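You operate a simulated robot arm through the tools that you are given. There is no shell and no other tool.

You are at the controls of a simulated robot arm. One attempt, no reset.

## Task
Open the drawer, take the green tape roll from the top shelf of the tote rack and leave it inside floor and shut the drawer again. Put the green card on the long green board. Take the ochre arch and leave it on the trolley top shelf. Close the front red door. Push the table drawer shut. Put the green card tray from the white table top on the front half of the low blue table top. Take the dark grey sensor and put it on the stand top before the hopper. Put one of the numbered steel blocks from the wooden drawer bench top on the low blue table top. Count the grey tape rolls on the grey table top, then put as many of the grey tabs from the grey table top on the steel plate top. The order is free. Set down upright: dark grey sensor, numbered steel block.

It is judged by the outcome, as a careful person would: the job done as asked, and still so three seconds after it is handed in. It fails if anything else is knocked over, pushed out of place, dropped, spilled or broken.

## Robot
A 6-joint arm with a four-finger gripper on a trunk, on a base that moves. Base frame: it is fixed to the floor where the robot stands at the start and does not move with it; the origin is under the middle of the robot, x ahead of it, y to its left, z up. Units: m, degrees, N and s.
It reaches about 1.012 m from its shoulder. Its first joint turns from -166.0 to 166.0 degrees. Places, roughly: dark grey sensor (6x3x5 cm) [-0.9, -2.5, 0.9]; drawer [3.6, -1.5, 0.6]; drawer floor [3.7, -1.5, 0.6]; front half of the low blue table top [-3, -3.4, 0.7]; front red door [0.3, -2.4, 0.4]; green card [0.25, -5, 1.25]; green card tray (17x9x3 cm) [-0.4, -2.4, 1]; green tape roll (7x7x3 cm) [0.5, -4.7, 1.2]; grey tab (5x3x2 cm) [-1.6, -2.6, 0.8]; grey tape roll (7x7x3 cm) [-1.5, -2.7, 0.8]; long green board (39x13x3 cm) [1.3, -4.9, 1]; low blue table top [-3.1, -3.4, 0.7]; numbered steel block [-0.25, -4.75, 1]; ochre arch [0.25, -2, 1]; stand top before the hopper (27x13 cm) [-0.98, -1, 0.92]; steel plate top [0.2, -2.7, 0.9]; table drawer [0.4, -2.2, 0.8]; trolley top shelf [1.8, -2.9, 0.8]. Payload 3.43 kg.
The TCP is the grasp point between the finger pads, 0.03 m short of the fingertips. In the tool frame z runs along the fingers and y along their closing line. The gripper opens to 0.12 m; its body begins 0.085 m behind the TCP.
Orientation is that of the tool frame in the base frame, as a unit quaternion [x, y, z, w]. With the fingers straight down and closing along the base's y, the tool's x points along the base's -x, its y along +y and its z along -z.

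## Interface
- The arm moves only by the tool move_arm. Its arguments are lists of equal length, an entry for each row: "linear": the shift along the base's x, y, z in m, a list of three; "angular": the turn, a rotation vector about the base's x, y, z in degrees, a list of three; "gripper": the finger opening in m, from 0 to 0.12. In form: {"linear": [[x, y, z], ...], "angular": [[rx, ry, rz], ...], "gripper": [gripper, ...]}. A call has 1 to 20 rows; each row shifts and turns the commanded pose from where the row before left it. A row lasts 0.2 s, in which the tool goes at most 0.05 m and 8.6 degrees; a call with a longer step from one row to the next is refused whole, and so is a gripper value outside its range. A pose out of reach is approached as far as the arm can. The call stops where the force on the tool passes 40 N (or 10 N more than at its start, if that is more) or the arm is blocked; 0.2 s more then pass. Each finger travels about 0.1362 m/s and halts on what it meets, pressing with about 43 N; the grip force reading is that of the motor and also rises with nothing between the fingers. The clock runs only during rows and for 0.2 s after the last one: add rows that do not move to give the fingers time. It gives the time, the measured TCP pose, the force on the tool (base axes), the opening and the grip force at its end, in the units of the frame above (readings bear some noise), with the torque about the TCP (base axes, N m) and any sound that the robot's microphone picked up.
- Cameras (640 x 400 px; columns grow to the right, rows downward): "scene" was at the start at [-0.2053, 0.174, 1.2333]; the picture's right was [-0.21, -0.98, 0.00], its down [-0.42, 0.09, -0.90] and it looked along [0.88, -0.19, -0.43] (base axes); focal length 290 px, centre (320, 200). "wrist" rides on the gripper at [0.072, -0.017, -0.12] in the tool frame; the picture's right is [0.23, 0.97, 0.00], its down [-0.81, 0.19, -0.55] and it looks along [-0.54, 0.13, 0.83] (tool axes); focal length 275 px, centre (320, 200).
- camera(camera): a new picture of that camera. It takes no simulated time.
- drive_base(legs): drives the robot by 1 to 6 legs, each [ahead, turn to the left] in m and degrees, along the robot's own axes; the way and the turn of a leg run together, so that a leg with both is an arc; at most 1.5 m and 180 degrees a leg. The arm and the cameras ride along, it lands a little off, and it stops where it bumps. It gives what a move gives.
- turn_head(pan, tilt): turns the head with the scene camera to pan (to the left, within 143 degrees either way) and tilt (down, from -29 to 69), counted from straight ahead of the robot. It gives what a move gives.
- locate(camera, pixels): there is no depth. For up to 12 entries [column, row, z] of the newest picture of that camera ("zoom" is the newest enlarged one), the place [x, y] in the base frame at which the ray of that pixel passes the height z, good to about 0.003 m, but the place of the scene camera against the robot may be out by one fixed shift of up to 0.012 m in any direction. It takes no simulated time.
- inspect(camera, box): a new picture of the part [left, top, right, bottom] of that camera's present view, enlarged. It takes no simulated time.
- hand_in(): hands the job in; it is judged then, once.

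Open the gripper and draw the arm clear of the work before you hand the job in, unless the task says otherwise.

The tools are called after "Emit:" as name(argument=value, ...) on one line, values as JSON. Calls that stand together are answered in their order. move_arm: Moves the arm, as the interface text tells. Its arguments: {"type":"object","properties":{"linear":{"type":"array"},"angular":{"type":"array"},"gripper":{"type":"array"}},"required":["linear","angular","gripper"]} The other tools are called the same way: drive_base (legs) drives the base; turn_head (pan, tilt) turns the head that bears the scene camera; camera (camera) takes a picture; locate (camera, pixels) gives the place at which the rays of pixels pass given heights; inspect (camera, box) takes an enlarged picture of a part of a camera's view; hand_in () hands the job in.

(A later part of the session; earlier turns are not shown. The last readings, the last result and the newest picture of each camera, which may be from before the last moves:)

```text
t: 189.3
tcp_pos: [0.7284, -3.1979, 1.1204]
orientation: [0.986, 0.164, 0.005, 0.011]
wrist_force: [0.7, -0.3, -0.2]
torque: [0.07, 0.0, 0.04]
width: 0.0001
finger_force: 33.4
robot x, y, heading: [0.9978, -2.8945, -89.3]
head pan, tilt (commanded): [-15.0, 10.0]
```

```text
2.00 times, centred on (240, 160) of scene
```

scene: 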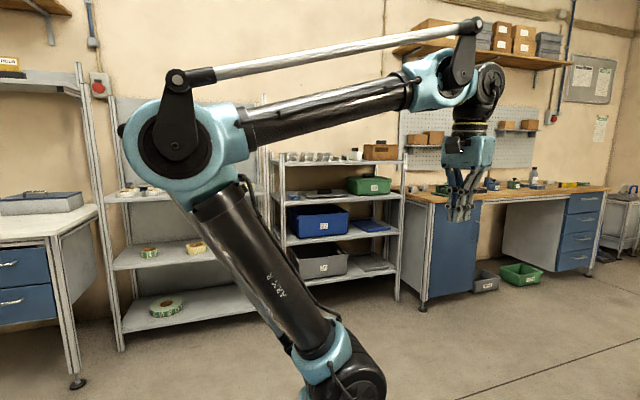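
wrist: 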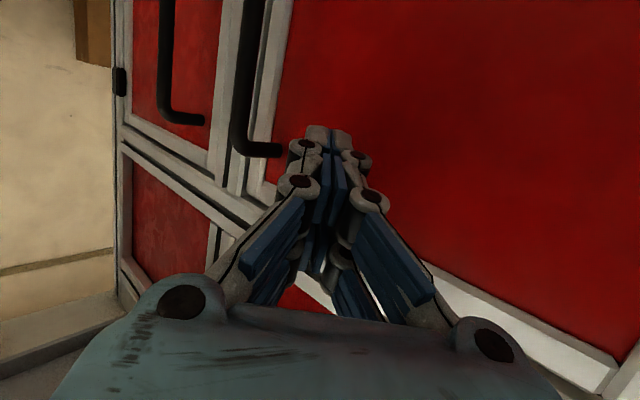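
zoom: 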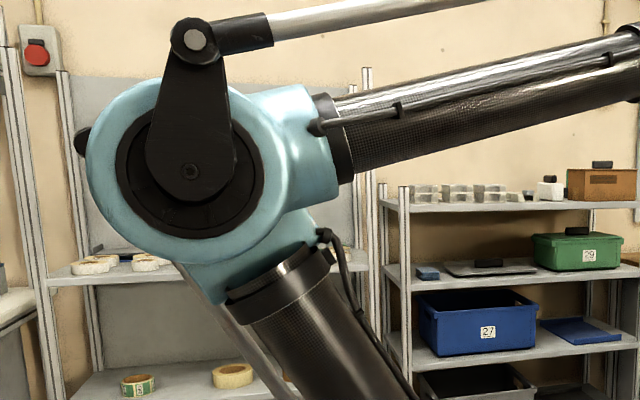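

I drive ahead 0.7 m toward the south racks.

Emit:
drive_base(legs=[[0.7, 0]])

Emit:
turn_head(pan=-35, tilt=15)

Emit:
camera(camera="scene")

Emit:
turn_head(pan=15, tilt=15)

Emit:
camera(camera="scene")

```text
t: 193.2
tcp_pos: [0.7383, -3.9079, 1.1215]
orientation: [0.987, 0.16, 0.006, 0.011]
wrist_force: [-0.1, -0.4, 0.4]
torque: [0.03, 0.02, 0.04]
width: 0.0
finger_force: 33.5
robot x, y, heading: [1.0074, -3.6098, -89.4]
head pan, tilt (commanded): [-15.0, 10.0]
```

```text
t: 194.1
tcp_pos: [0.7387, -3.8953, 1.1242]
orientation: [0.987, 0.161, 0.004, 0.016]
wrist_force: [-0.7, -0.8, 0.8]
torque: [0.02, 0.01, -0.01]
width: 0.0
finger_force: 33.6
robot x, y, heading: [1.0106, -3.6056, -89.4]
head pan, tilt (commanded): [-35.0, 15.0]
```

```text
taken
```

scene: 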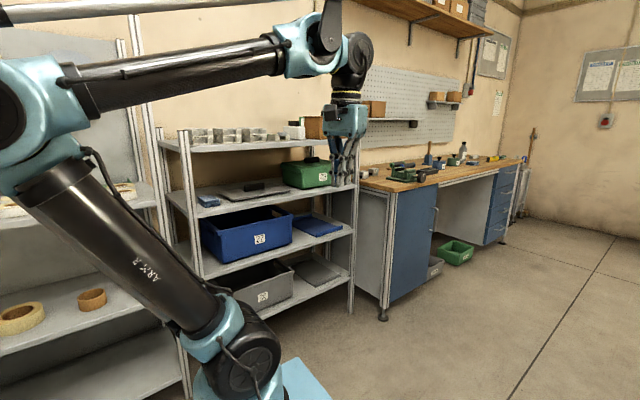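

```text
t: 195.2
tcp_pos: [0.7373, -3.895, 1.1231]
orientation: [0.987, 0.16, 0.004, 0.017]
wrist_force: [0.0, -0.3, 0.0]
torque: [0.02, 0.02, -0.02]
width: 0.0
finger_force: 32.9
robot x, y, heading: [1.0057, -3.6099, -89.4]
head pan, tilt (commanded): [15.0, 15.0]
```

```text
taken
```

scene: 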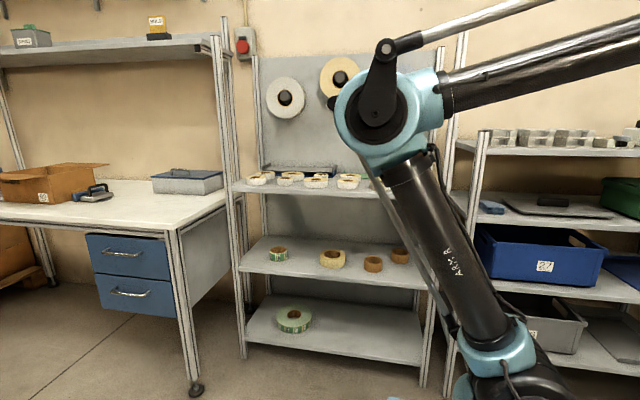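

I zoom in on the tote rack's top shelf, the tape rack shelf, and nearby.

Emit:
inspect(camera="scene", box=[230, 140, 430, 210])

Emit:
turn_head(pan=-35, tilt=15)

Emit:
inspect(camera="scene", box=[150, 100, 360, 220])

Emit:
inspect(camera="scene", box=[340, 120, 560, 220])

```text
3.20 times, centred on (330, 175) of scene
```

zoom: 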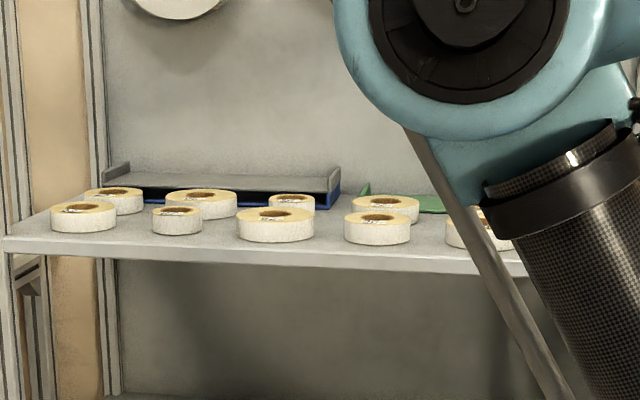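

```text
t: 196.4
tcp_pos: [0.7391, -3.8964, 1.1237]
orientation: [0.987, 0.162, 0.004, 0.016]
wrist_force: [0.1, 0.2, -0.3]
torque: [-0.01, 0.0, -0.03]
width: 0.0
finger_force: 33.1
robot x, y, heading: [1.0068, -3.6121, -89.2]
head pan, tilt (commanded): [-35.0, 15.0]
```

```text
3.05 times, centred on (255, 160) of scene
```

zoom: 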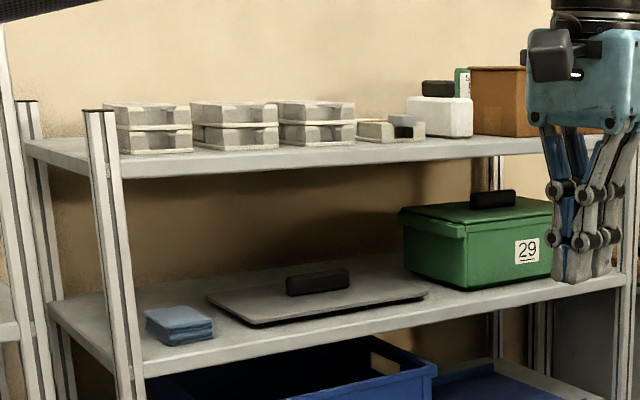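

```text
2.91 times, centred on (450, 170) of scene
```

zoom: 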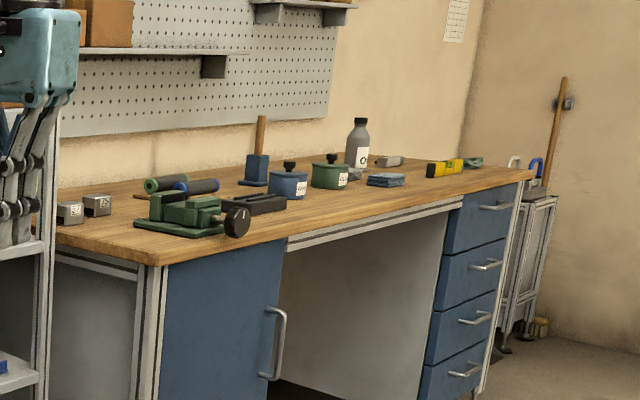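

I zoom further onto the top shelf near (385,125) and the green card near (463,85) of that zoom.

Emit:
inspect(camera="scene", box=[240, 115, 340, 155])

Emit:
inspect(camera="scene", box=[175, 120, 275, 160])

Emit:
locate(camera="scene", pixels=[[185, 140, 1.15], [275, 143, 1.15], [302, 128, 1.2], [340, 155, 1.15], [360, 190, 0.95], [375, 180, 0.95], [385, 312, 0.0]])

```text
6.40 times, centred on (290, 135) of scene
```

zoom: 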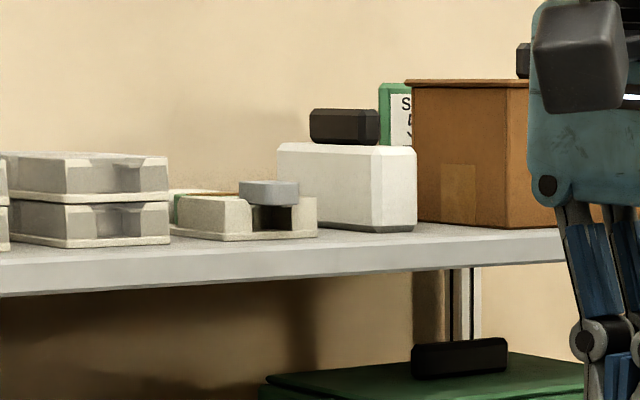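

```text
6.40 times, centred on (225, 140) of scene
```

zoom: 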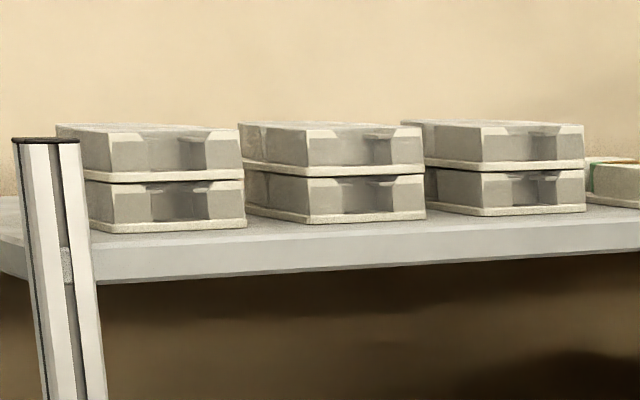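

```text
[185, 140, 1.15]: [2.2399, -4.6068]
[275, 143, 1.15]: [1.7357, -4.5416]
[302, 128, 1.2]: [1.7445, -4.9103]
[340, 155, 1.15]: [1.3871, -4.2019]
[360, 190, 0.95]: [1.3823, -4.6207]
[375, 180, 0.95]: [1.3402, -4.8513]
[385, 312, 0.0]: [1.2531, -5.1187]
```

locate used the older picture; I take a fresh scene picture at this pan and locate rack features.

Emit:
camera(camera="scene")

Emit:
locate(camera="scene", pixels=[[185, 150, 1.15], [275, 147, 1.15], [340, 145, 1.15], [302, 125, 1.22], [385, 318, 0.0], [185, 385, 0.0], [350, 310, 0.0], [268, 140, 1.18], [389, 202, 0.95], [373, 190, 0.95], [432, 258, 0.45]])

```text
taken
```

scene: 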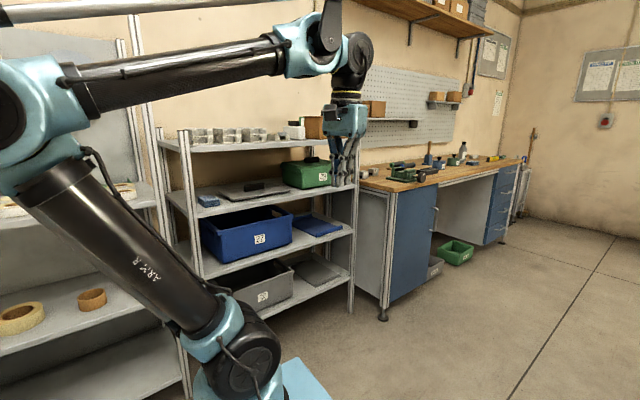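

```text
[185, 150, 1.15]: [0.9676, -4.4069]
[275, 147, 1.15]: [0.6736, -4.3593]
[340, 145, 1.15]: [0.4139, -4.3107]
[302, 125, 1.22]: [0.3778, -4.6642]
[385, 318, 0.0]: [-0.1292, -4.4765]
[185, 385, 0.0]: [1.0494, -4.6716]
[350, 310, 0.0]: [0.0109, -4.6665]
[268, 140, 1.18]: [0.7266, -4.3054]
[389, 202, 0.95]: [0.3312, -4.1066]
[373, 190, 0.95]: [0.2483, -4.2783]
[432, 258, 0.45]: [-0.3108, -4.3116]
```

The rack's front legs are at y≈-4.67, x 0.01–1.05; top shelf z≈1.13. I drive to about (0.55,-3.93) facing the rack.

Emit:
drive_base(legs=[[0, -57], [0.55, 0], [0, 57]])

Emit:
turn_head(pan=-10, tilt=10)

Emit:
camera(camera="scene")

```text
t: 205.3
tcp_pos: [0.297, -4.1948, 1.1241]
orientation: [0.986, 0.165, 0.005, 0.017]
wrist_force: [0.1, -0.1, -0.2]
torque: [-0.04, -0.01, 0.01]
width: 0.0001
finger_force: 33.3
robot x, y, heading: [0.5528, -3.905, -88.6]
head pan, tilt (commanded): [-35.0, 15.0]
```

```text
t: 206.2
tcp_pos: [0.2957, -4.182, 1.1285]
orientation: [0.986, 0.165, 0.003, 0.023]
wrist_force: [0.1, -0.2, 0.1]
torque: [0.02, -0.03, 0.01]
width: 0.0001
finger_force: 33.4
robot x, y, heading: [0.5562, -3.9065, -88.9]
head pan, tilt (commanded): [-10.0, 10.0]
```

```text
taken
```

scene: 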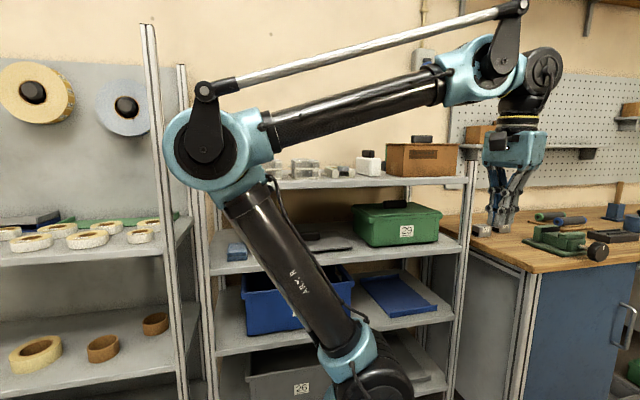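

I raise the wrist camera over the shelf front to look down at the top-shelf objects.

Emit:
move_arm(linear=[[0.0227, -0.0298, 0.0245], [0.0227, -0.0298, 0.0245], [0.0227, -0.0298, 0.0245], [0.0227, -0.0298, 0.0245], [0.0227, -0.0298, 0.0245], [0.0227, -0.0298, 0.0245], [0.0227, -0.0298, 0.0245], [0.0227, -0.0298, 0.0245], [0.0227, -0.0298, 0.0245]], angular=[[2.5, 0.8, 7.5], [0, 0, 7.9], [0, 0, 7.9], [0, 0, 7.9], [0, 0, 7.9], [0, 0, 7.9], [0, 0, 7.9], [0, 0, 7.9], [0, 0, 7.9]], gripper=[0.02, 0.05, 0.08, 0.1, 0.1, 0.1, 0.1, 0.1, 0.1])

Emit:
camera(camera="wrist")

Emit:
inspect(camera="wrist", box=[160, 0, 480, 200])

```text
t: 208.2
tcp_pos: [0.5015, -4.4492, 1.3472]
orientation: [0.709, 0.705, 0.001, -0.001]
wrist_force: [0.3, 0.8, 0.4]
torque: [-0.07, 0.02, 0.01]
width: 0.1
finger_force: 0.1
robot x, y, heading: [0.551, -3.906, -88.8]
head pan, tilt (commanded): [-10.0, 10.0]
```

```text
taken
```

wrist: 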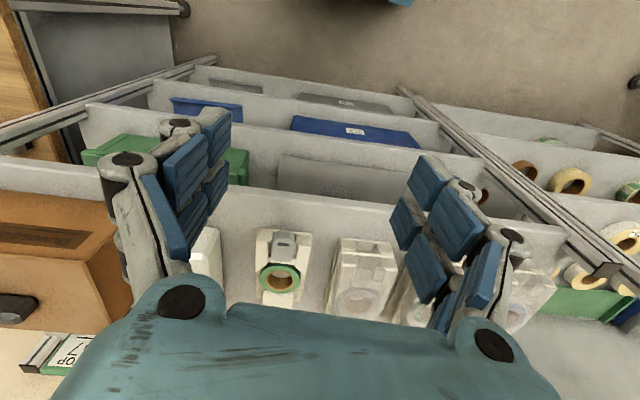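

```text
2.00 times, centred on (320, 100) of wrist
```

zoom: 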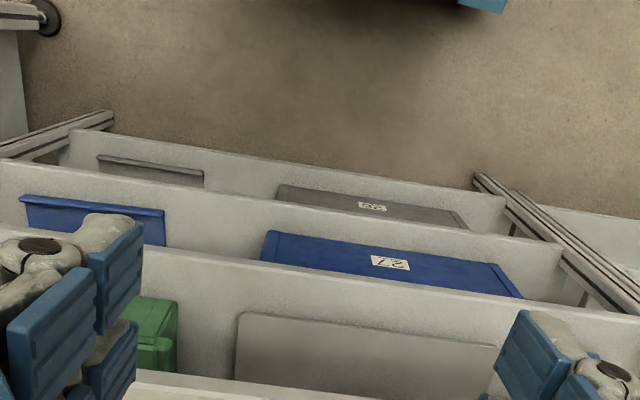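

I see the green tape roll seated in a beige tray at (280,275) and the green card at (70,350). I move the camera farther over the shelf for a better view.

Emit:
move_arm(linear=[[0, -0.045, 0.01], [0, -0.045, 0.01], [0, -0.045, 0.01]], angular=[[0, 0, 0], [0, 0, 0], [0, 0, 0]], gripper=[0.1, 0.1, 0.1])

Emit:
camera(camera="wrist")

Emit:
inspect(camera="wrist", box=[200, 140, 440, 290])

```text
t: 209.0
tcp_pos: [0.4992, -4.5821, 1.3761]
orientation: [0.708, 0.706, 0.001, -0.001]
wrist_force: [0.6, 1.5, 0.5]
torque: [-0.14, 0.01, 0.03]
width: 0.0999
finger_force: 0.0
robot x, y, heading: [0.5578, -3.9039, -89.2]
head pan, tilt (commanded): [-10.0, 10.0]
```

```text
taken
```

wrist: 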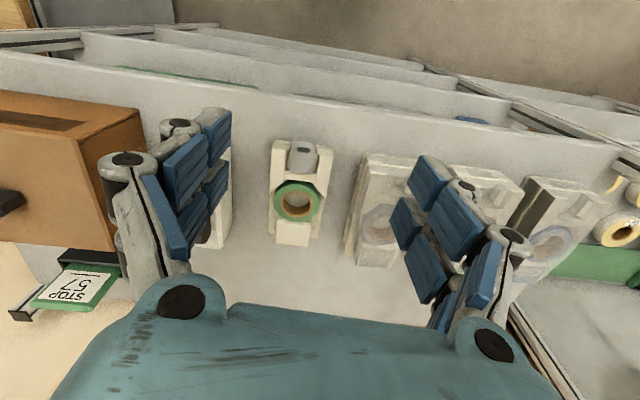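

```text
2.67 times, centred on (320, 215) of wrist
```

zoom: 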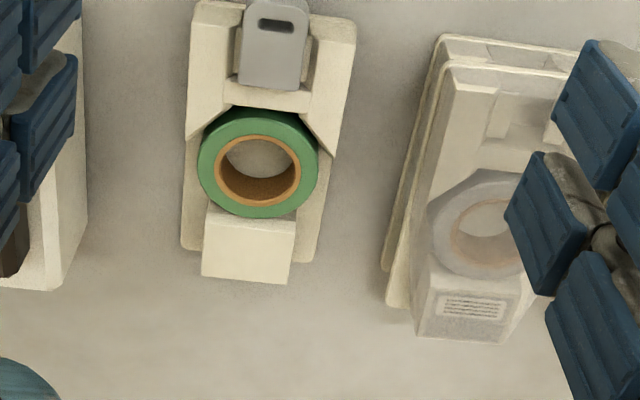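

The roll sits between a V-block (near side) and a rectangular block (far side) of a tray, open at its left/right sides. I zoom with the scene camera to see heights.

Emit:
inspect(camera="scene", box=[270, 140, 430, 195])

Emit:
inspect(camera="wrist", box=[255, 130, 345, 250])

```text
4.00 times, centred on (350, 168) of scene
```

zoom: 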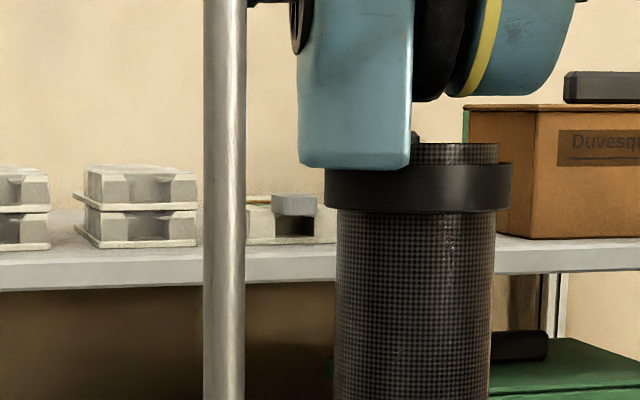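

```text
3.33 times, centred on (300, 190) of wrist
```

zoom: 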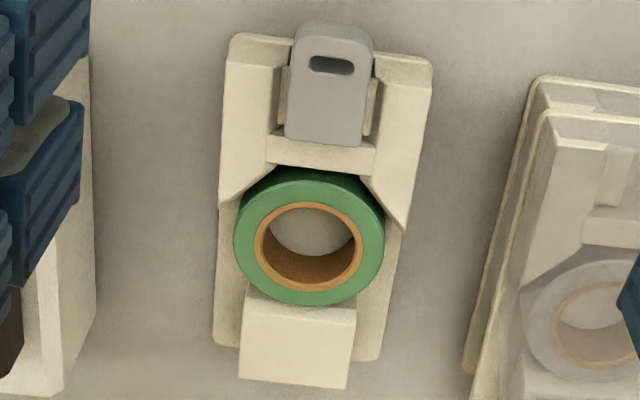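

I move to directly above the roll (≈(0.50,-4.75)) with a smaller opening, staying above the neighbours, and look again.

Emit:
move_arm(linear=[[0, -0.04, -0.015], [0, -0.04, -0.015], [0, -0.04, -0.015], [0, -0.04, -0.015]], angular=[[0, 0, 0], [0, 0, 0], [0, 0, 0], [0, 0, 0]], gripper=[0.095, 0.09, 0.09, 0.09])

Emit:
camera(camera="wrist")

Emit:
inspect(camera="wrist", box=[180, 60, 460, 260])

```text
t: 210.0
tcp_pos: [0.4994, -4.7427, 1.3158]
orientation: [0.709, 0.705, 0.001, 0.0]
wrist_force: [0.0, 1.3, 0.6]
torque: [-0.11, 0.03, 0.02]
width: 0.0898
finger_force: 0.0
robot x, y, heading: [0.5561, -3.9059, -88.6]
head pan, tilt (commanded): [-10.0, 10.0]
```

```text
taken
```

wrist: 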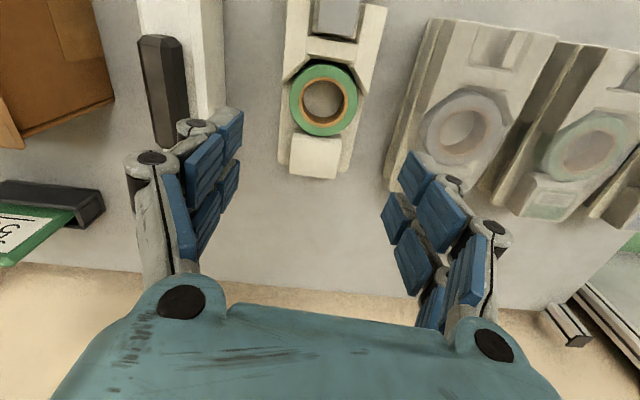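

```text
2.00 times, centred on (320, 160) of wrist
```

zoom: 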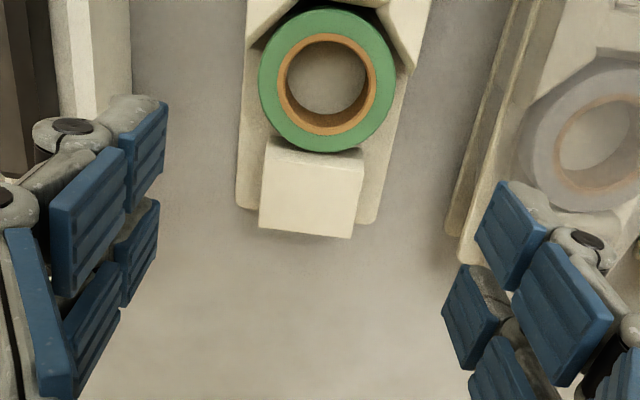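

I locate neighbours' edges (white box, stacked trays) and the roll from this overhead view.

Emit:
locate(camera="wrist", pixels=[[324, 100, 1.16], [290, 100, 1.155], [358, 100, 1.155], [385, 178, 1.13], [398, 130, 1.14], [430, 20, 1.14], [225, 60, 1.19], [225, 60, 1.13], [190, 60, 1.19], [187, 90, 1.22], [318, 172, 1.165]])

```text
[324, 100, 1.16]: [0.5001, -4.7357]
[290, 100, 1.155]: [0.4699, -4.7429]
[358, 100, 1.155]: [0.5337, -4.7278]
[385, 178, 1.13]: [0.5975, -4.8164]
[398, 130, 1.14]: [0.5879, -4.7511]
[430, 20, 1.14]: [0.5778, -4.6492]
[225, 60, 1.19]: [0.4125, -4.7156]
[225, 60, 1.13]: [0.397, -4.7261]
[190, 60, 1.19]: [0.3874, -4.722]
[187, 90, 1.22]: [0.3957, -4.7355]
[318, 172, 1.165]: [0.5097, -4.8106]
```

Triangulation puts the roll's top at z≈1.168, centre ≈(0.501,-4.735), tray yawed about 7°. I align the tool (+7°), offset 2 cm to the far side so the fingers clear the V-block, and descend to z≈1.175.

Emit:
move_arm(linear=[[0.0045, -0.014, 0], [0, 0, -0.035], [0, 0, -0.035], [0, 0, -0.035], [0, 0, -0.02], [0, 0, 0]], angular=[[0, 0, 7], [0, 0, 0], [0, 0, 0], [0, 0, 0], [0, 0, 0], [0, 0, 0]], gripper=[0.088, 0.088, 0.088, 0.088, 0.088, 0.088])

Emit:
camera(camera="wrist")

Emit:
inspect(camera="scene", box=[270, 110, 430, 195])

```text
t: 211.4
tcp_pos: [0.5028, -4.7564, 1.1912]
orientation: [0.665, 0.747, 0.002, -0.001]
wrist_force: [0.6, -0.6, -0.4]
torque: [0.01, 0.0, 0.01]
width: 0.088
finger_force: 0.0
robot x, y, heading: [0.5583, -3.9064, -88.8]
head pan, tilt (commanded): [-10.0, 10.0]
```

```text
taken
```

wrist: 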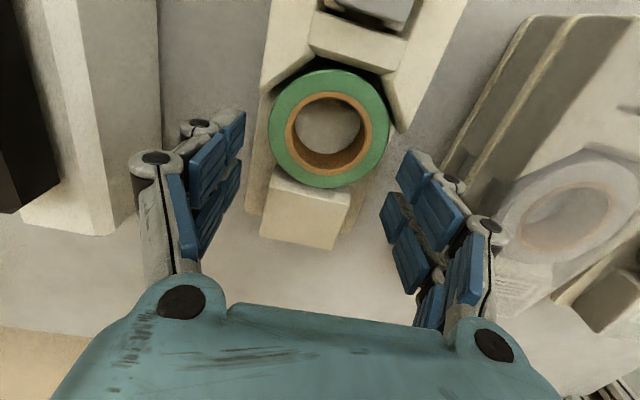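

```text
4.00 times, centred on (350, 152) of scene
```

zoom: 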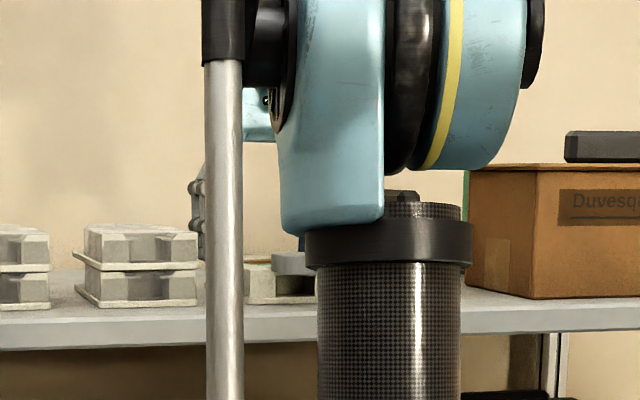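

The fingers straddle the roll; V-block corners compute to tool x≈0.030, just clear of the near fingers. I descend 1.8 cm more and close.

Emit:
move_arm(linear=[[0, 0, -0.01], [0, 0, -0.008], [0, 0, 0], [0, 0, 0], [0, 0, 0], [0, 0, 0]], angular=[[0, 0, 0], [0, 0, 0], [0, 0, 0], [0, 0, 0], [0, 0, 0], [0, 0, 0]], gripper=[0.088, 0.088, 0.075, 0.05, 0.03, 0.03])

Emit:
camera(camera="wrist")

```text
t: 212.8
tcp_pos: [0.5048, -4.7566, 1.1733]
orientation: [0.664, 0.747, 0.002, -0.001]
wrist_force: [-0.4, -0.1, 0.0]
torque: [-0.01, 0.0, -0.01]
width: 0.0638
finger_force: 43.0
robot x, y, heading: [0.5588, -3.9048, -88.9]
head pan, tilt (commanded): [-10.0, 10.0]
```

```text
taken
```

wrist: 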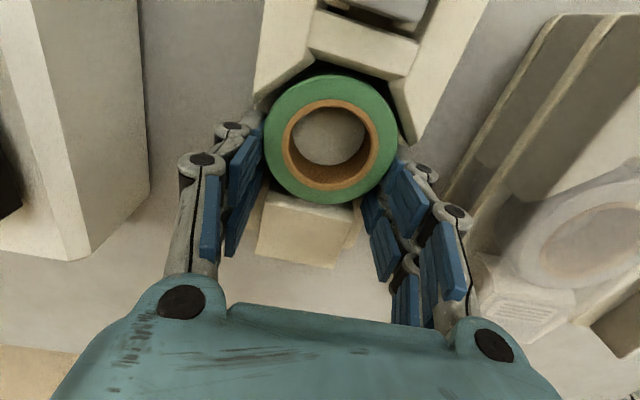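

Gripped at 0.0638 m. I lift slowly and watch that the tray stays.

Emit:
move_arm(linear=[[0, 0, 0.005], [0, 0, 0.01], [0, 0, 0.015], [0, 0, 0.02], [0, 0, 0.02], [0, 0, 0]], angular=[[0, 0, 0], [0, 0, 0], [0, 0, 0], [0, 0, 0], [0, 0, 0], [0, 0, 0]], gripper=[0.03, 0.03, 0.03, 0.03, 0.03, 0.03])

Emit:
camera(camera="wrist")

```text
t: 214.2
tcp_pos: [0.5043, -4.7573, 1.2453]
orientation: [0.664, 0.747, 0.002, -0.001]
wrist_force: [0.3, 0.4, -0.1]
torque: [-0.05, 0.01, 0.01]
width: 0.0635
finger_force: 42.6
robot x, y, heading: [0.5555, -3.9045, -89.0]
head pan, tilt (commanded): [-10.0, 10.0]
```

```text
taken
```

wrist: 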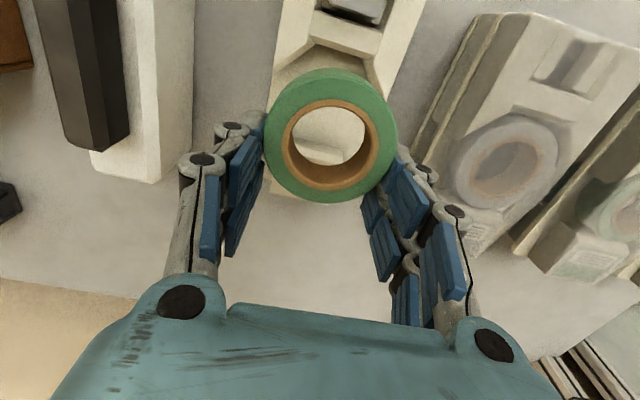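

The roll is out and level; the tray stayed. I lift higher and draw the arm back toward the robot.

Emit:
move_arm(linear=[[0, 0, 0.035], [0, 0.02, 0.035], [0, 0.045, 0.01], [0, 0.045, 0], [0, 0.045, 0], [0, 0.045, -0.01], [0, 0.045, -0.02], [0, 0.045, -0.02], [0, 0.045, -0.02], [0, 0.03, -0.02]], angular=[[0, 0, 0], [0, 0, 0], [0, 0, 0], [0, 0, 0], [0, 0, 0], [0, 0, 0], [0, 0, 0], [0, 0, 0], [0, 0, 0], [0, 0, 0]], gripper=[0.03, 0.03, 0.03, 0.03, 0.03, 0.03, 0.03, 0.03, 0.03, 0.03])

Emit:
turn_head(pan=60, tilt=20)

Emit:
camera(camera="scene")

Emit:
camera(camera="wrist")

```text
t: 216.4
tcp_pos: [0.5064, -4.3923, 1.2339]
orientation: [0.665, 0.747, 0.002, -0.001]
wrist_force: [-0.9, -0.6, -0.9]
torque: [0.04, 0.01, 0.0]
width: 0.0638
finger_force: 43.1
robot x, y, heading: [0.5553, -3.9051, -89.0]
head pan, tilt (commanded): [-10.0, 10.0]
```

```text
t: 217.8
tcp_pos: [0.5069, -4.3929, 1.2343]
orientation: [0.665, 0.747, 0.002, -0.002]
wrist_force: [0.3, -0.3, -0.2]
torque: [-0.03, 0.01, 0.0]
width: 0.0635
finger_force: 42.8
robot x, y, heading: [0.5554, -3.9044, -88.9]
head pan, tilt (commanded): [60.0, 20.0]
```

```text
taken
```

scene: 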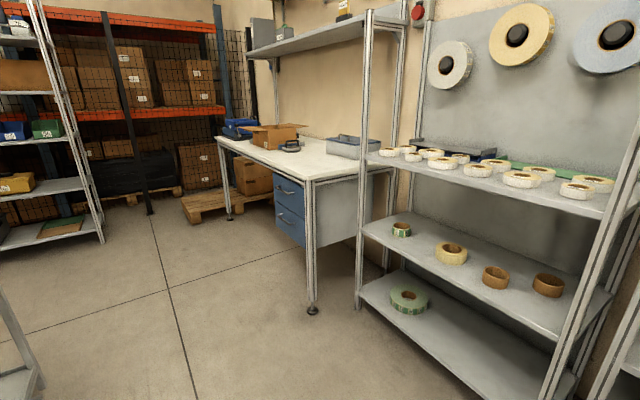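

```text
taken
```

wrist: 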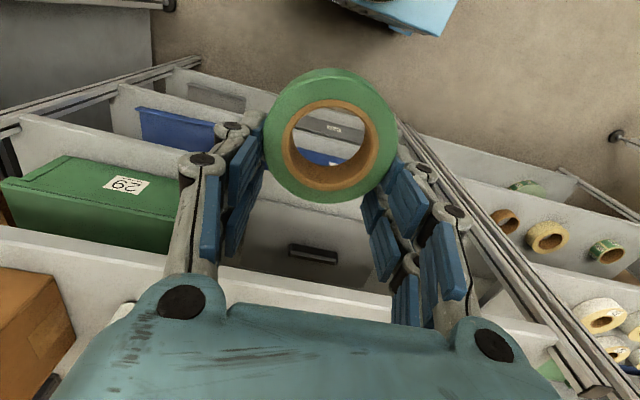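

I locate floor obstacles for the drive east: desk leg, rack leg, trolley, and east rack.

Emit:
locate(camera="scene", pixels=[[313, 310, 0.0], [358, 308, 0.0], [230, 217, 0.0], [150, 212, 0.0], [103, 242, 0.0], [40, 385, 0.1], [20, 235, 0.0], [190, 220, 0.0]])

Emit:
turn_head(pan=100, tilt=20)

Emit:
camera(camera="scene")

```text
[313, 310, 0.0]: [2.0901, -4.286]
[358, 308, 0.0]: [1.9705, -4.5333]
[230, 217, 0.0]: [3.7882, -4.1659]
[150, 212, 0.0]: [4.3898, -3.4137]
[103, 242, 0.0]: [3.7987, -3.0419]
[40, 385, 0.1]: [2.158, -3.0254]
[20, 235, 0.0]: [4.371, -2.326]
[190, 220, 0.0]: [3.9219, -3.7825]
```

```text
t: 218.8
tcp_pos: [0.5075, -4.3929, 1.235]
orientation: [0.664, 0.748, 0.001, -0.001]
wrist_force: [0.0, -0.4, -0.7]
torque: [0.0, -0.03, 0.02]
width: 0.0637
finger_force: 42.7
robot x, y, heading: [0.553, -3.9054, -88.8]
head pan, tilt (commanded): [100.0, 20.0]
```

```text
taken
```

scene: 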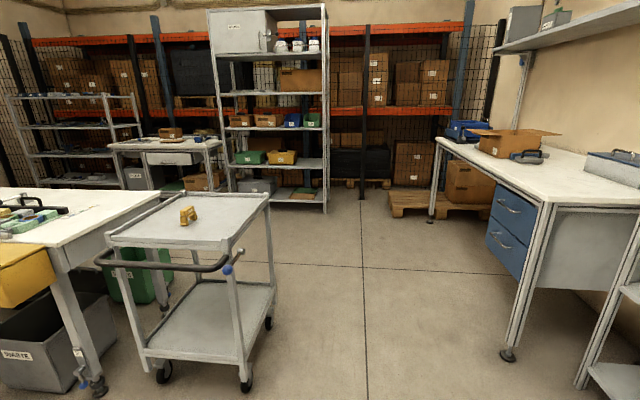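

Path: turn east, drive along y≈-3.75 to x≈2.7, then north. I go in stages.

Emit:
drive_base(legs=[[0, 97], [1.08, 0], [1.08, 0]])

Emit:
turn_head(pan=75, tilt=20)

Emit:
camera(camera="scene")

```text
t: 234.2
tcp_pos: [3.1712, -3.6377, 1.2351]
orientation: [-0.107, 0.994, 0.0, -0.002]
wrist_force: [0.2, 0.3, -0.9]
torque: [0.0, -0.01, 0.01]
width: 0.064
finger_force: 43.2
robot x, y, heading: [2.683, -3.6373, 6.8]
head pan, tilt (commanded): [100.0, 20.0]
```

```text
t: 235.1
tcp_pos: [3.157, -3.6397, 1.2405]
orientation: [-0.107, 0.994, 0.0, 0.005]
wrist_force: [-0.3, 0.1, -0.6]
torque: [-0.02, 0.01, 0.0]
width: 0.0639
finger_force: 43.2
robot x, y, heading: [2.6806, -3.6384, 6.7]
head pan, tilt (commanded): [75.0, 20.0]
```

```text
taken
```

scene: 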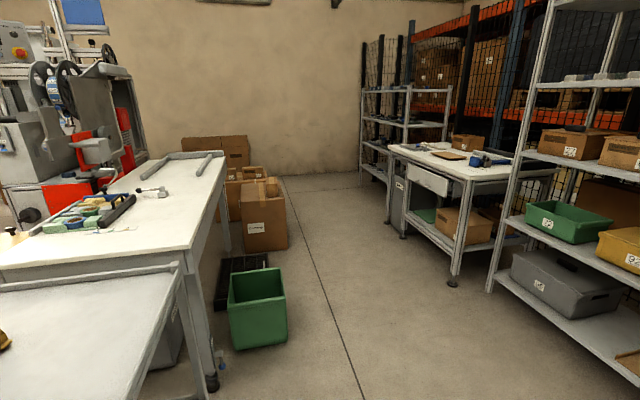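

I locate the bench's feet and the green bin to plan the approach.

Emit:
locate(camera="scene", pixels=[[452, 284, 0.0], [402, 236, 0.0], [388, 222, 0.0], [233, 345, 0.05], [285, 340, 0.0], [488, 290, 0.0], [265, 248, 0.0], [288, 245, 0.0], [365, 185, 0.0], [385, 145, 0.9], [470, 178, 0.9], [408, 165, 0.8]])

Emit:
inspect(camera="scene", box=[360, 110, 560, 300])

```text
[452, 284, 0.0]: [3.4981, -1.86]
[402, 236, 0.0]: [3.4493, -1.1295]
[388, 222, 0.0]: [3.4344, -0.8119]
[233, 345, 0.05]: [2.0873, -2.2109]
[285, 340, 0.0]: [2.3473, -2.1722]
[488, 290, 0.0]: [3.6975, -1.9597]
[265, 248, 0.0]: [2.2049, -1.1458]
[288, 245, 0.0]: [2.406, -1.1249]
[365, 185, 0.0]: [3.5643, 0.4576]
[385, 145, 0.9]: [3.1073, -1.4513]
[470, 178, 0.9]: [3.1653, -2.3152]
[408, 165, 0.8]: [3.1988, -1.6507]
```

```text
2.11 times, centred on (460, 205) of scene
```

zoom: 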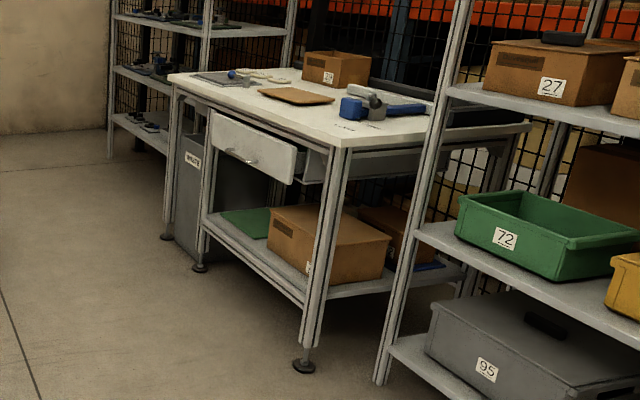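

The drawer bench's front legs are at x≈3.45–3.5. I'll approach from the south with heading ≈87°, so the drawer is on my right.

Emit:
drive_base(legs=[[0, 80], [0.9, 0], [0.85, 0]])

Emit:
turn_head(pan=-75, tilt=30)

Emit:
camera(camera="scene")

Emit:
inspect(camera="scene", box=[200, 80, 480, 260])

```text
t: 248.0
tcp_pos: [2.8029, -1.43, 1.2405]
orientation: [0.733, -0.68, -0.002, -0.003]
wrist_force: [0.0, -0.1, 0.0]
torque: [-0.01, -0.01, 0.01]
width: 0.0638
finger_force: 42.1
robot x, y, heading: [2.7345, -1.9014, 88.7]
head pan, tilt (commanded): [75.0, 20.0]
```

```text
t: 250.3
tcp_pos: [2.8023, -1.4444, 1.2447]
orientation: [0.732, -0.681, -0.007, -0.008]
wrist_force: [-0.4, 0.5, -0.3]
torque: [0.05, -0.03, 0.04]
width: 0.064
finger_force: 42.7
robot x, y, heading: [2.7381, -1.8991, 88.9]
head pan, tilt (commanded): [-75.0, 30.0]
```

```text
taken
```

scene: 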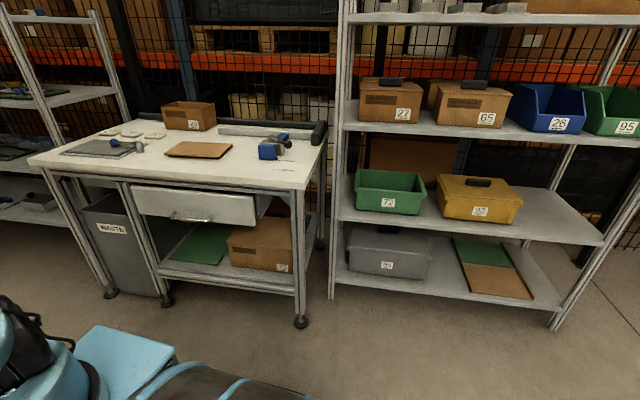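

```text
2.22 times, centred on (340, 170) of scene
```

zoom: 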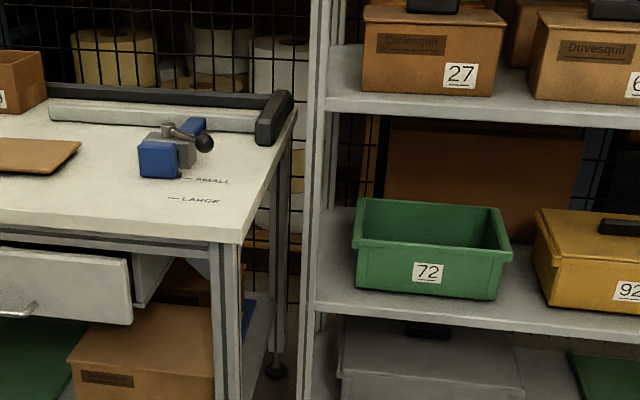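

I look at the drawer closely and locate bench top, drawer front and handle at several heights.

Emit:
inspect(camera="scene", box=[100, 150, 320, 300])

Emit:
locate(camera="scene", pixels=[[301, 325, 0.0], [167, 303, 0.0], [110, 296, 0.0], [300, 188, 0.85], [300, 188, 0.8], [300, 188, 0.75], [30, 163, 0.8], [256, 225, 0.6], [256, 225, 0.65], [132, 215, 0.6], [190, 219, 0.65], [190, 219, 0.6]])

```text
2.67 times, centred on (210, 225) of scene
```

zoom: 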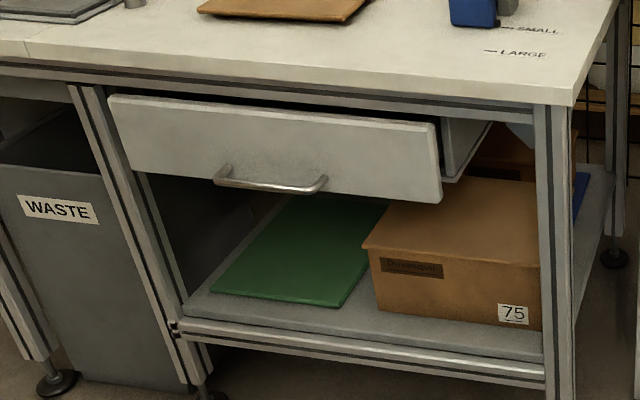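

```text
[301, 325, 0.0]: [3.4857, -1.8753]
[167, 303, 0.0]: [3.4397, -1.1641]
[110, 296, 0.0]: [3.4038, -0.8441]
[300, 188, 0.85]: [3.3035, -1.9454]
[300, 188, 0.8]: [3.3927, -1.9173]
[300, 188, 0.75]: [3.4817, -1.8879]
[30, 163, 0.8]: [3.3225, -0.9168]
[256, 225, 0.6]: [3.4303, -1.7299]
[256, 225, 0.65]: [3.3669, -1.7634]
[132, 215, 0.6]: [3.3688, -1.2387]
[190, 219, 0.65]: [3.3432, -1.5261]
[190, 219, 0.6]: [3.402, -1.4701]
```

Bench top is at z≈0.755; the drawer handle is near (191,219). I pick a clear spot on the bench top to park the roll while opening the drawer, and locate it.

Emit:
locate(camera="scene", pixels=[[262, 178, 0.755], [240, 172, 0.755], [225, 168, 0.755], [272, 160, 0.755], [200, 157, 0.755], [232, 146, 0.755], [285, 168, 0.755], [133, 190, 0.68], [133, 190, 0.66], [256, 198, 0.68], [256, 198, 0.66]])

Emit:
camera(camera="wrist")

```text
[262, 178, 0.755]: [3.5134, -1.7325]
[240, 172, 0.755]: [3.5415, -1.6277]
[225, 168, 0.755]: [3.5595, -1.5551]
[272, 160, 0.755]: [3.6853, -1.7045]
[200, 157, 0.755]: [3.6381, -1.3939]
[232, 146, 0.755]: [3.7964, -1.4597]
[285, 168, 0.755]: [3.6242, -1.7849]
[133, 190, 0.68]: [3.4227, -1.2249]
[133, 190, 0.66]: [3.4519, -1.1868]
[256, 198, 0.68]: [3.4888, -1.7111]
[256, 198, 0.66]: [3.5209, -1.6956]
```

```text
taken
```

wrist: 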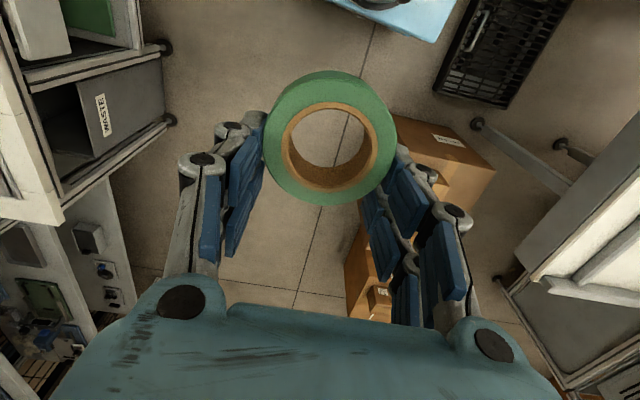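

I swing the roll over to the bench at about (3.56,-1.62), staying high.

Emit:
move_arm(linear=[[0.0375, -0.007, 0], [0.0375, -0.007, 0], [0.0375, -0.007, 0], [0.0375, -0.007, 0], [0.0375, -0.007, 0], [0.0375, -0.007, 0], [0.0375, -0.007, 0], [0.0375, -0.007, 0], [0.042, -0.011, -0.01], [0.042, -0.011, -0.01], [0.042, -0.011, -0.01], [0.042, -0.011, -0.01], [0.042, -0.011, -0.01], [0.042, -0.011, -0.01], [0.042, -0.011, -0.01], [0.042, -0.011, -0.01], [0.042, -0.011, -0.01], [0.042, -0.011, -0.01], [0.038, -0.01, -0.01]], angular=[[0, 0, -7.5], [0, 0, -7.5], [0, 0, -7.5], [0, 0, -7.5], [0, 0, -7.5], [0, 0, -7.5], [0, 0, -7.5], [0, 0, -7.5], [0, 0, -3], [0, 0, -3], [0, 0, -3], [0, 0, -3], [0, 0, -3], [0, 0, -3], [0, 0, -3], [0, 0, -3], [0, 0, -3], [0, 0, -3], [0, 0, 0]], gripper=[0.03, 0.03, 0.03, 0.03, 0.03, 0.03, 0.03, 0.03, 0.03, 0.03, 0.03, 0.03, 0.03, 0.03, 0.03, 0.03, 0.03, 0.03, 0.03])

Emit:
camera(camera="scene")

Emit:
camera(camera="wrist")

```text
t: 254.3
tcp_pos: [3.5583, -1.6198, 1.1361]
orientation: [-0.037, 0.999, -0.001, 0.011]
wrist_force: [-2.0, 1.0, -0.1]
torque: [-0.03, -0.11, -0.02]
width: 0.064
finger_force: 42.2
robot x, y, heading: [2.7372, -1.9006, 88.8]
head pan, tilt (commanded): [-75.0, 30.0]
```

```text
taken
```

scene: 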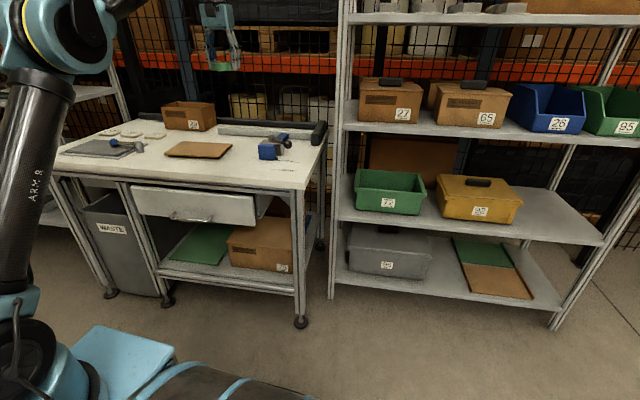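

```text
taken
```

wrist: 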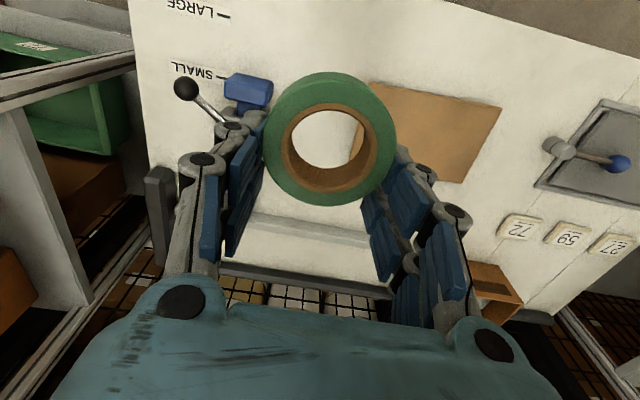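

Below the gripper lies a clear patch between the blue stop and the brown board. I shift 3.5 cm toward me and lower to z≈0.82.

Emit:
move_arm(linear=[[-0.035, 0, -0.02], [0, 0, -0.043], [0, 0, -0.043], [0, 0, -0.043], [0, 0, -0.043], [0, 0, -0.043], [0, 0, -0.043], [0, 0, -0.038]], angular=[[0, 1.2, 0], [0, 0, 0], [0, 0, 0], [0, 0, 0], [0, 0, 0], [0, 0, 0], [0, 0, 0], [0, 0, 0]], gripper=[0.03, 0.03, 0.03, 0.03, 0.03, 0.03, 0.03, 0.03])

Emit:
camera(camera="scene")

Emit:
inspect(camera="scene", box=[180, 110, 320, 200])

```text
t: 256.1
tcp_pos: [3.5257, -1.6227, 0.8187]
orientation: [-0.037, 0.999, -0.002, 0.0]
wrist_force: [0.0, -0.2, -0.1]
torque: [-0.05, 0.0, -0.04]
width: 0.064
finger_force: 43.1
robot x, y, heading: [2.7373, -1.8989, 88.7]
head pan, tilt (commanded): [-75.0, 30.0]
```

```text
taken
```

scene: 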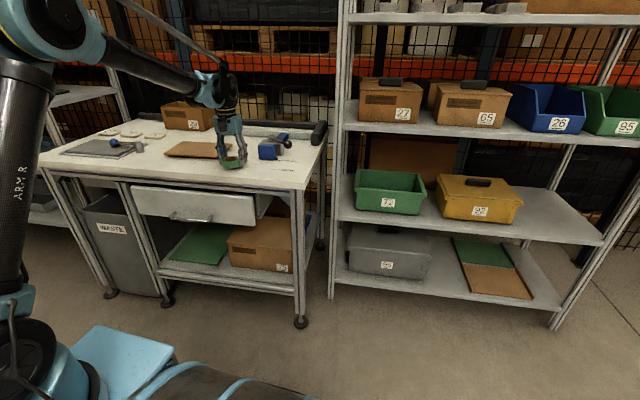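

```text
4.44 times, centred on (250, 155) of scene
```

zoom: 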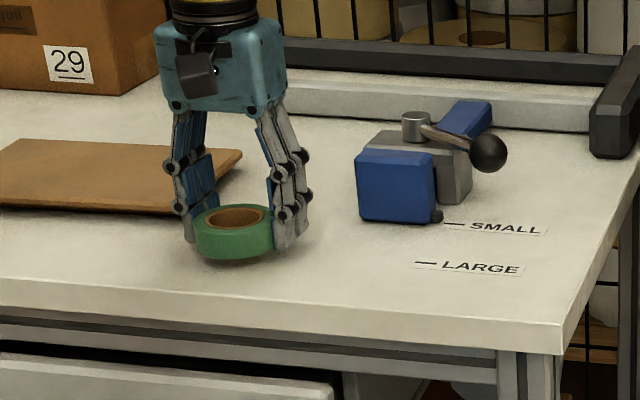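

The roll hovers just above the bench. I lower in 3 mm steps.

Emit:
move_arm(linear=[[0, 0, -0.004], [0, 0, -0.004], [0, 0, -0.004], [0, 0, 0]], angular=[[0, 0, 0], [0, 0, 0], [0, 0, 0], [0, 0, 0]], gripper=[0.03, 0.03, 0.03, 0.03])

Emit:
inspect(camera="scene", box=[180, 110, 320, 200])

```text
t: 257.1
tcp_pos: [3.5264, -1.6214, 0.8088]
orientation: [-0.037, 0.999, -0.001, 0.0]
wrist_force: [-0.9, -0.3, -0.2]
torque: [-0.04, -0.01, 0.0]
width: 0.0638
finger_force: 43.2
robot x, y, heading: [2.7369, -1.9004, 88.6]
head pan, tilt (commanded): [-75.0, 30.0]
```

```text
4.44 times, centred on (250, 155) of scene
```

zoom: 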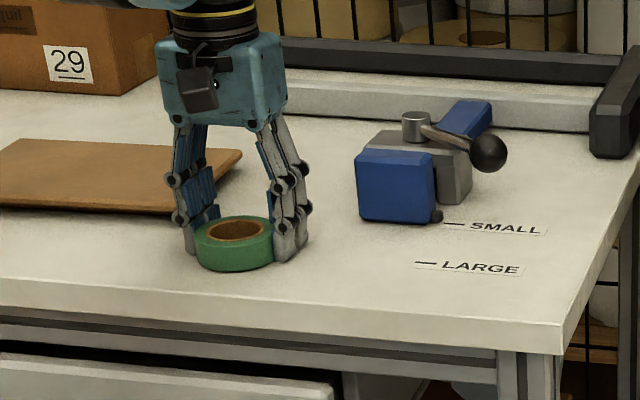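

No contact yet; I continue lowering.

Emit:
move_arm(linear=[[0, 0, -0.004], [0, 0, -0.004], [0, 0, -0.003], [0, 0, -0.003], [0, 0, 0]], angular=[[0, 0, 0], [0, 0, 0], [0, 0, 0], [0, 0, 0], [0, 0, 0]], gripper=[0.03, 0.03, 0.03, 0.03, 0.03])

Emit:
inspect(camera="scene", box=[180, 110, 320, 200])

```text
t: 257.6
tcp_pos: [3.5267, -1.6314, 0.8091]
orientation: [-0.037, 0.999, 0.006, 0.001]
wrist_force: [-0.3, 0.3, -1.1]
torque: [-0.13, -0.01, -0.02]
width: 0.0639
finger_force: 43.1
robot x, y, heading: [2.7316, -1.8979, 88.8]
head pan, tilt (commanded): [-75.0, 30.0]
stopped in row 2: the force on the tool passed its limit at 53 N (the readings are from after the stop); the commanded pose is now the measured one
```

```text
4.44 times, centred on (250, 155) of scene
```

zoom: 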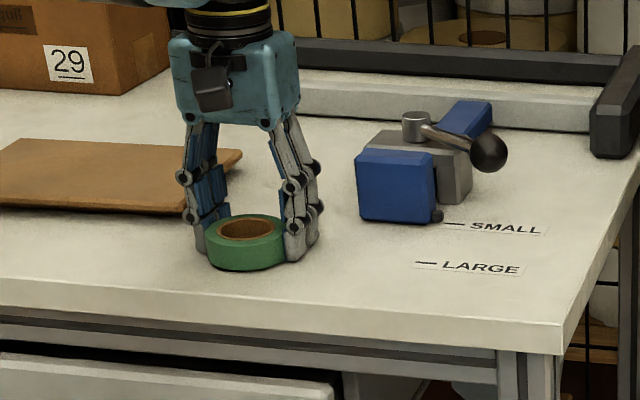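

The roll rests on the bench. I open and rise straight up.

Emit:
move_arm(linear=[[0, 0, 0], [0, 0, 0], [0, 0, 0], [0, 0, 0.02], [0, 0, 0.04], [0, 0, 0.045], [0, 0, 0.045], [0, 0, 0.045]], angular=[[0, 0, 0], [0, 0, 0], [0, 0, 0], [0, 0, 0], [0, 0, 0], [0, 0, 0], [0, 0, 0], [0, 0, 0]], gripper=[0.07, 0.09, 0.09, 0.09, 0.09, 0.09, 0.09, 0.09])

Emit:
inspect(camera="scene", box=[180, 110, 320, 200])

Emit:
camera(camera="wrist")

```text
t: 259.4
tcp_pos: [3.5272, -1.6302, 1.0048]
orientation: [-0.036, 0.999, 0.005, 0.002]
wrist_force: [-0.2, 1.2, -0.2]
torque: [-0.03, 0.01, 0.02]
width: 0.0902
finger_force: 0.0
robot x, y, heading: [2.7344, -1.9019, 88.4]
head pan, tilt (commanded): [-75.0, 30.0]
```

```text
4.44 times, centred on (250, 155) of scene
```

zoom: 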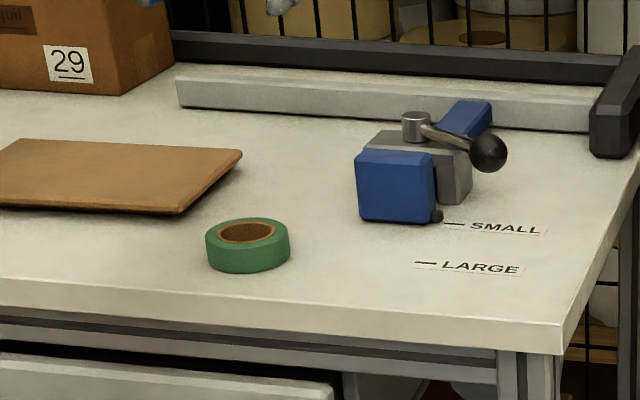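

```text
taken
```

wrist: 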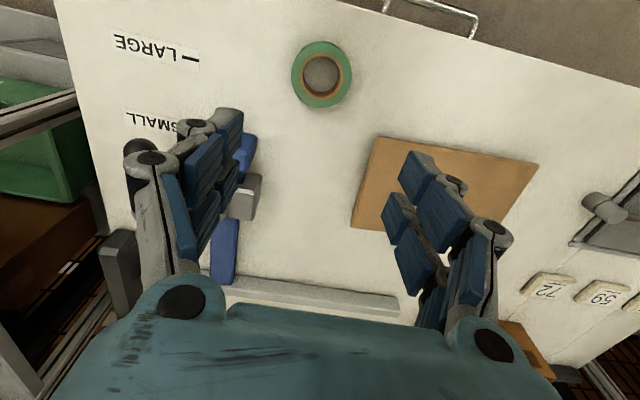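

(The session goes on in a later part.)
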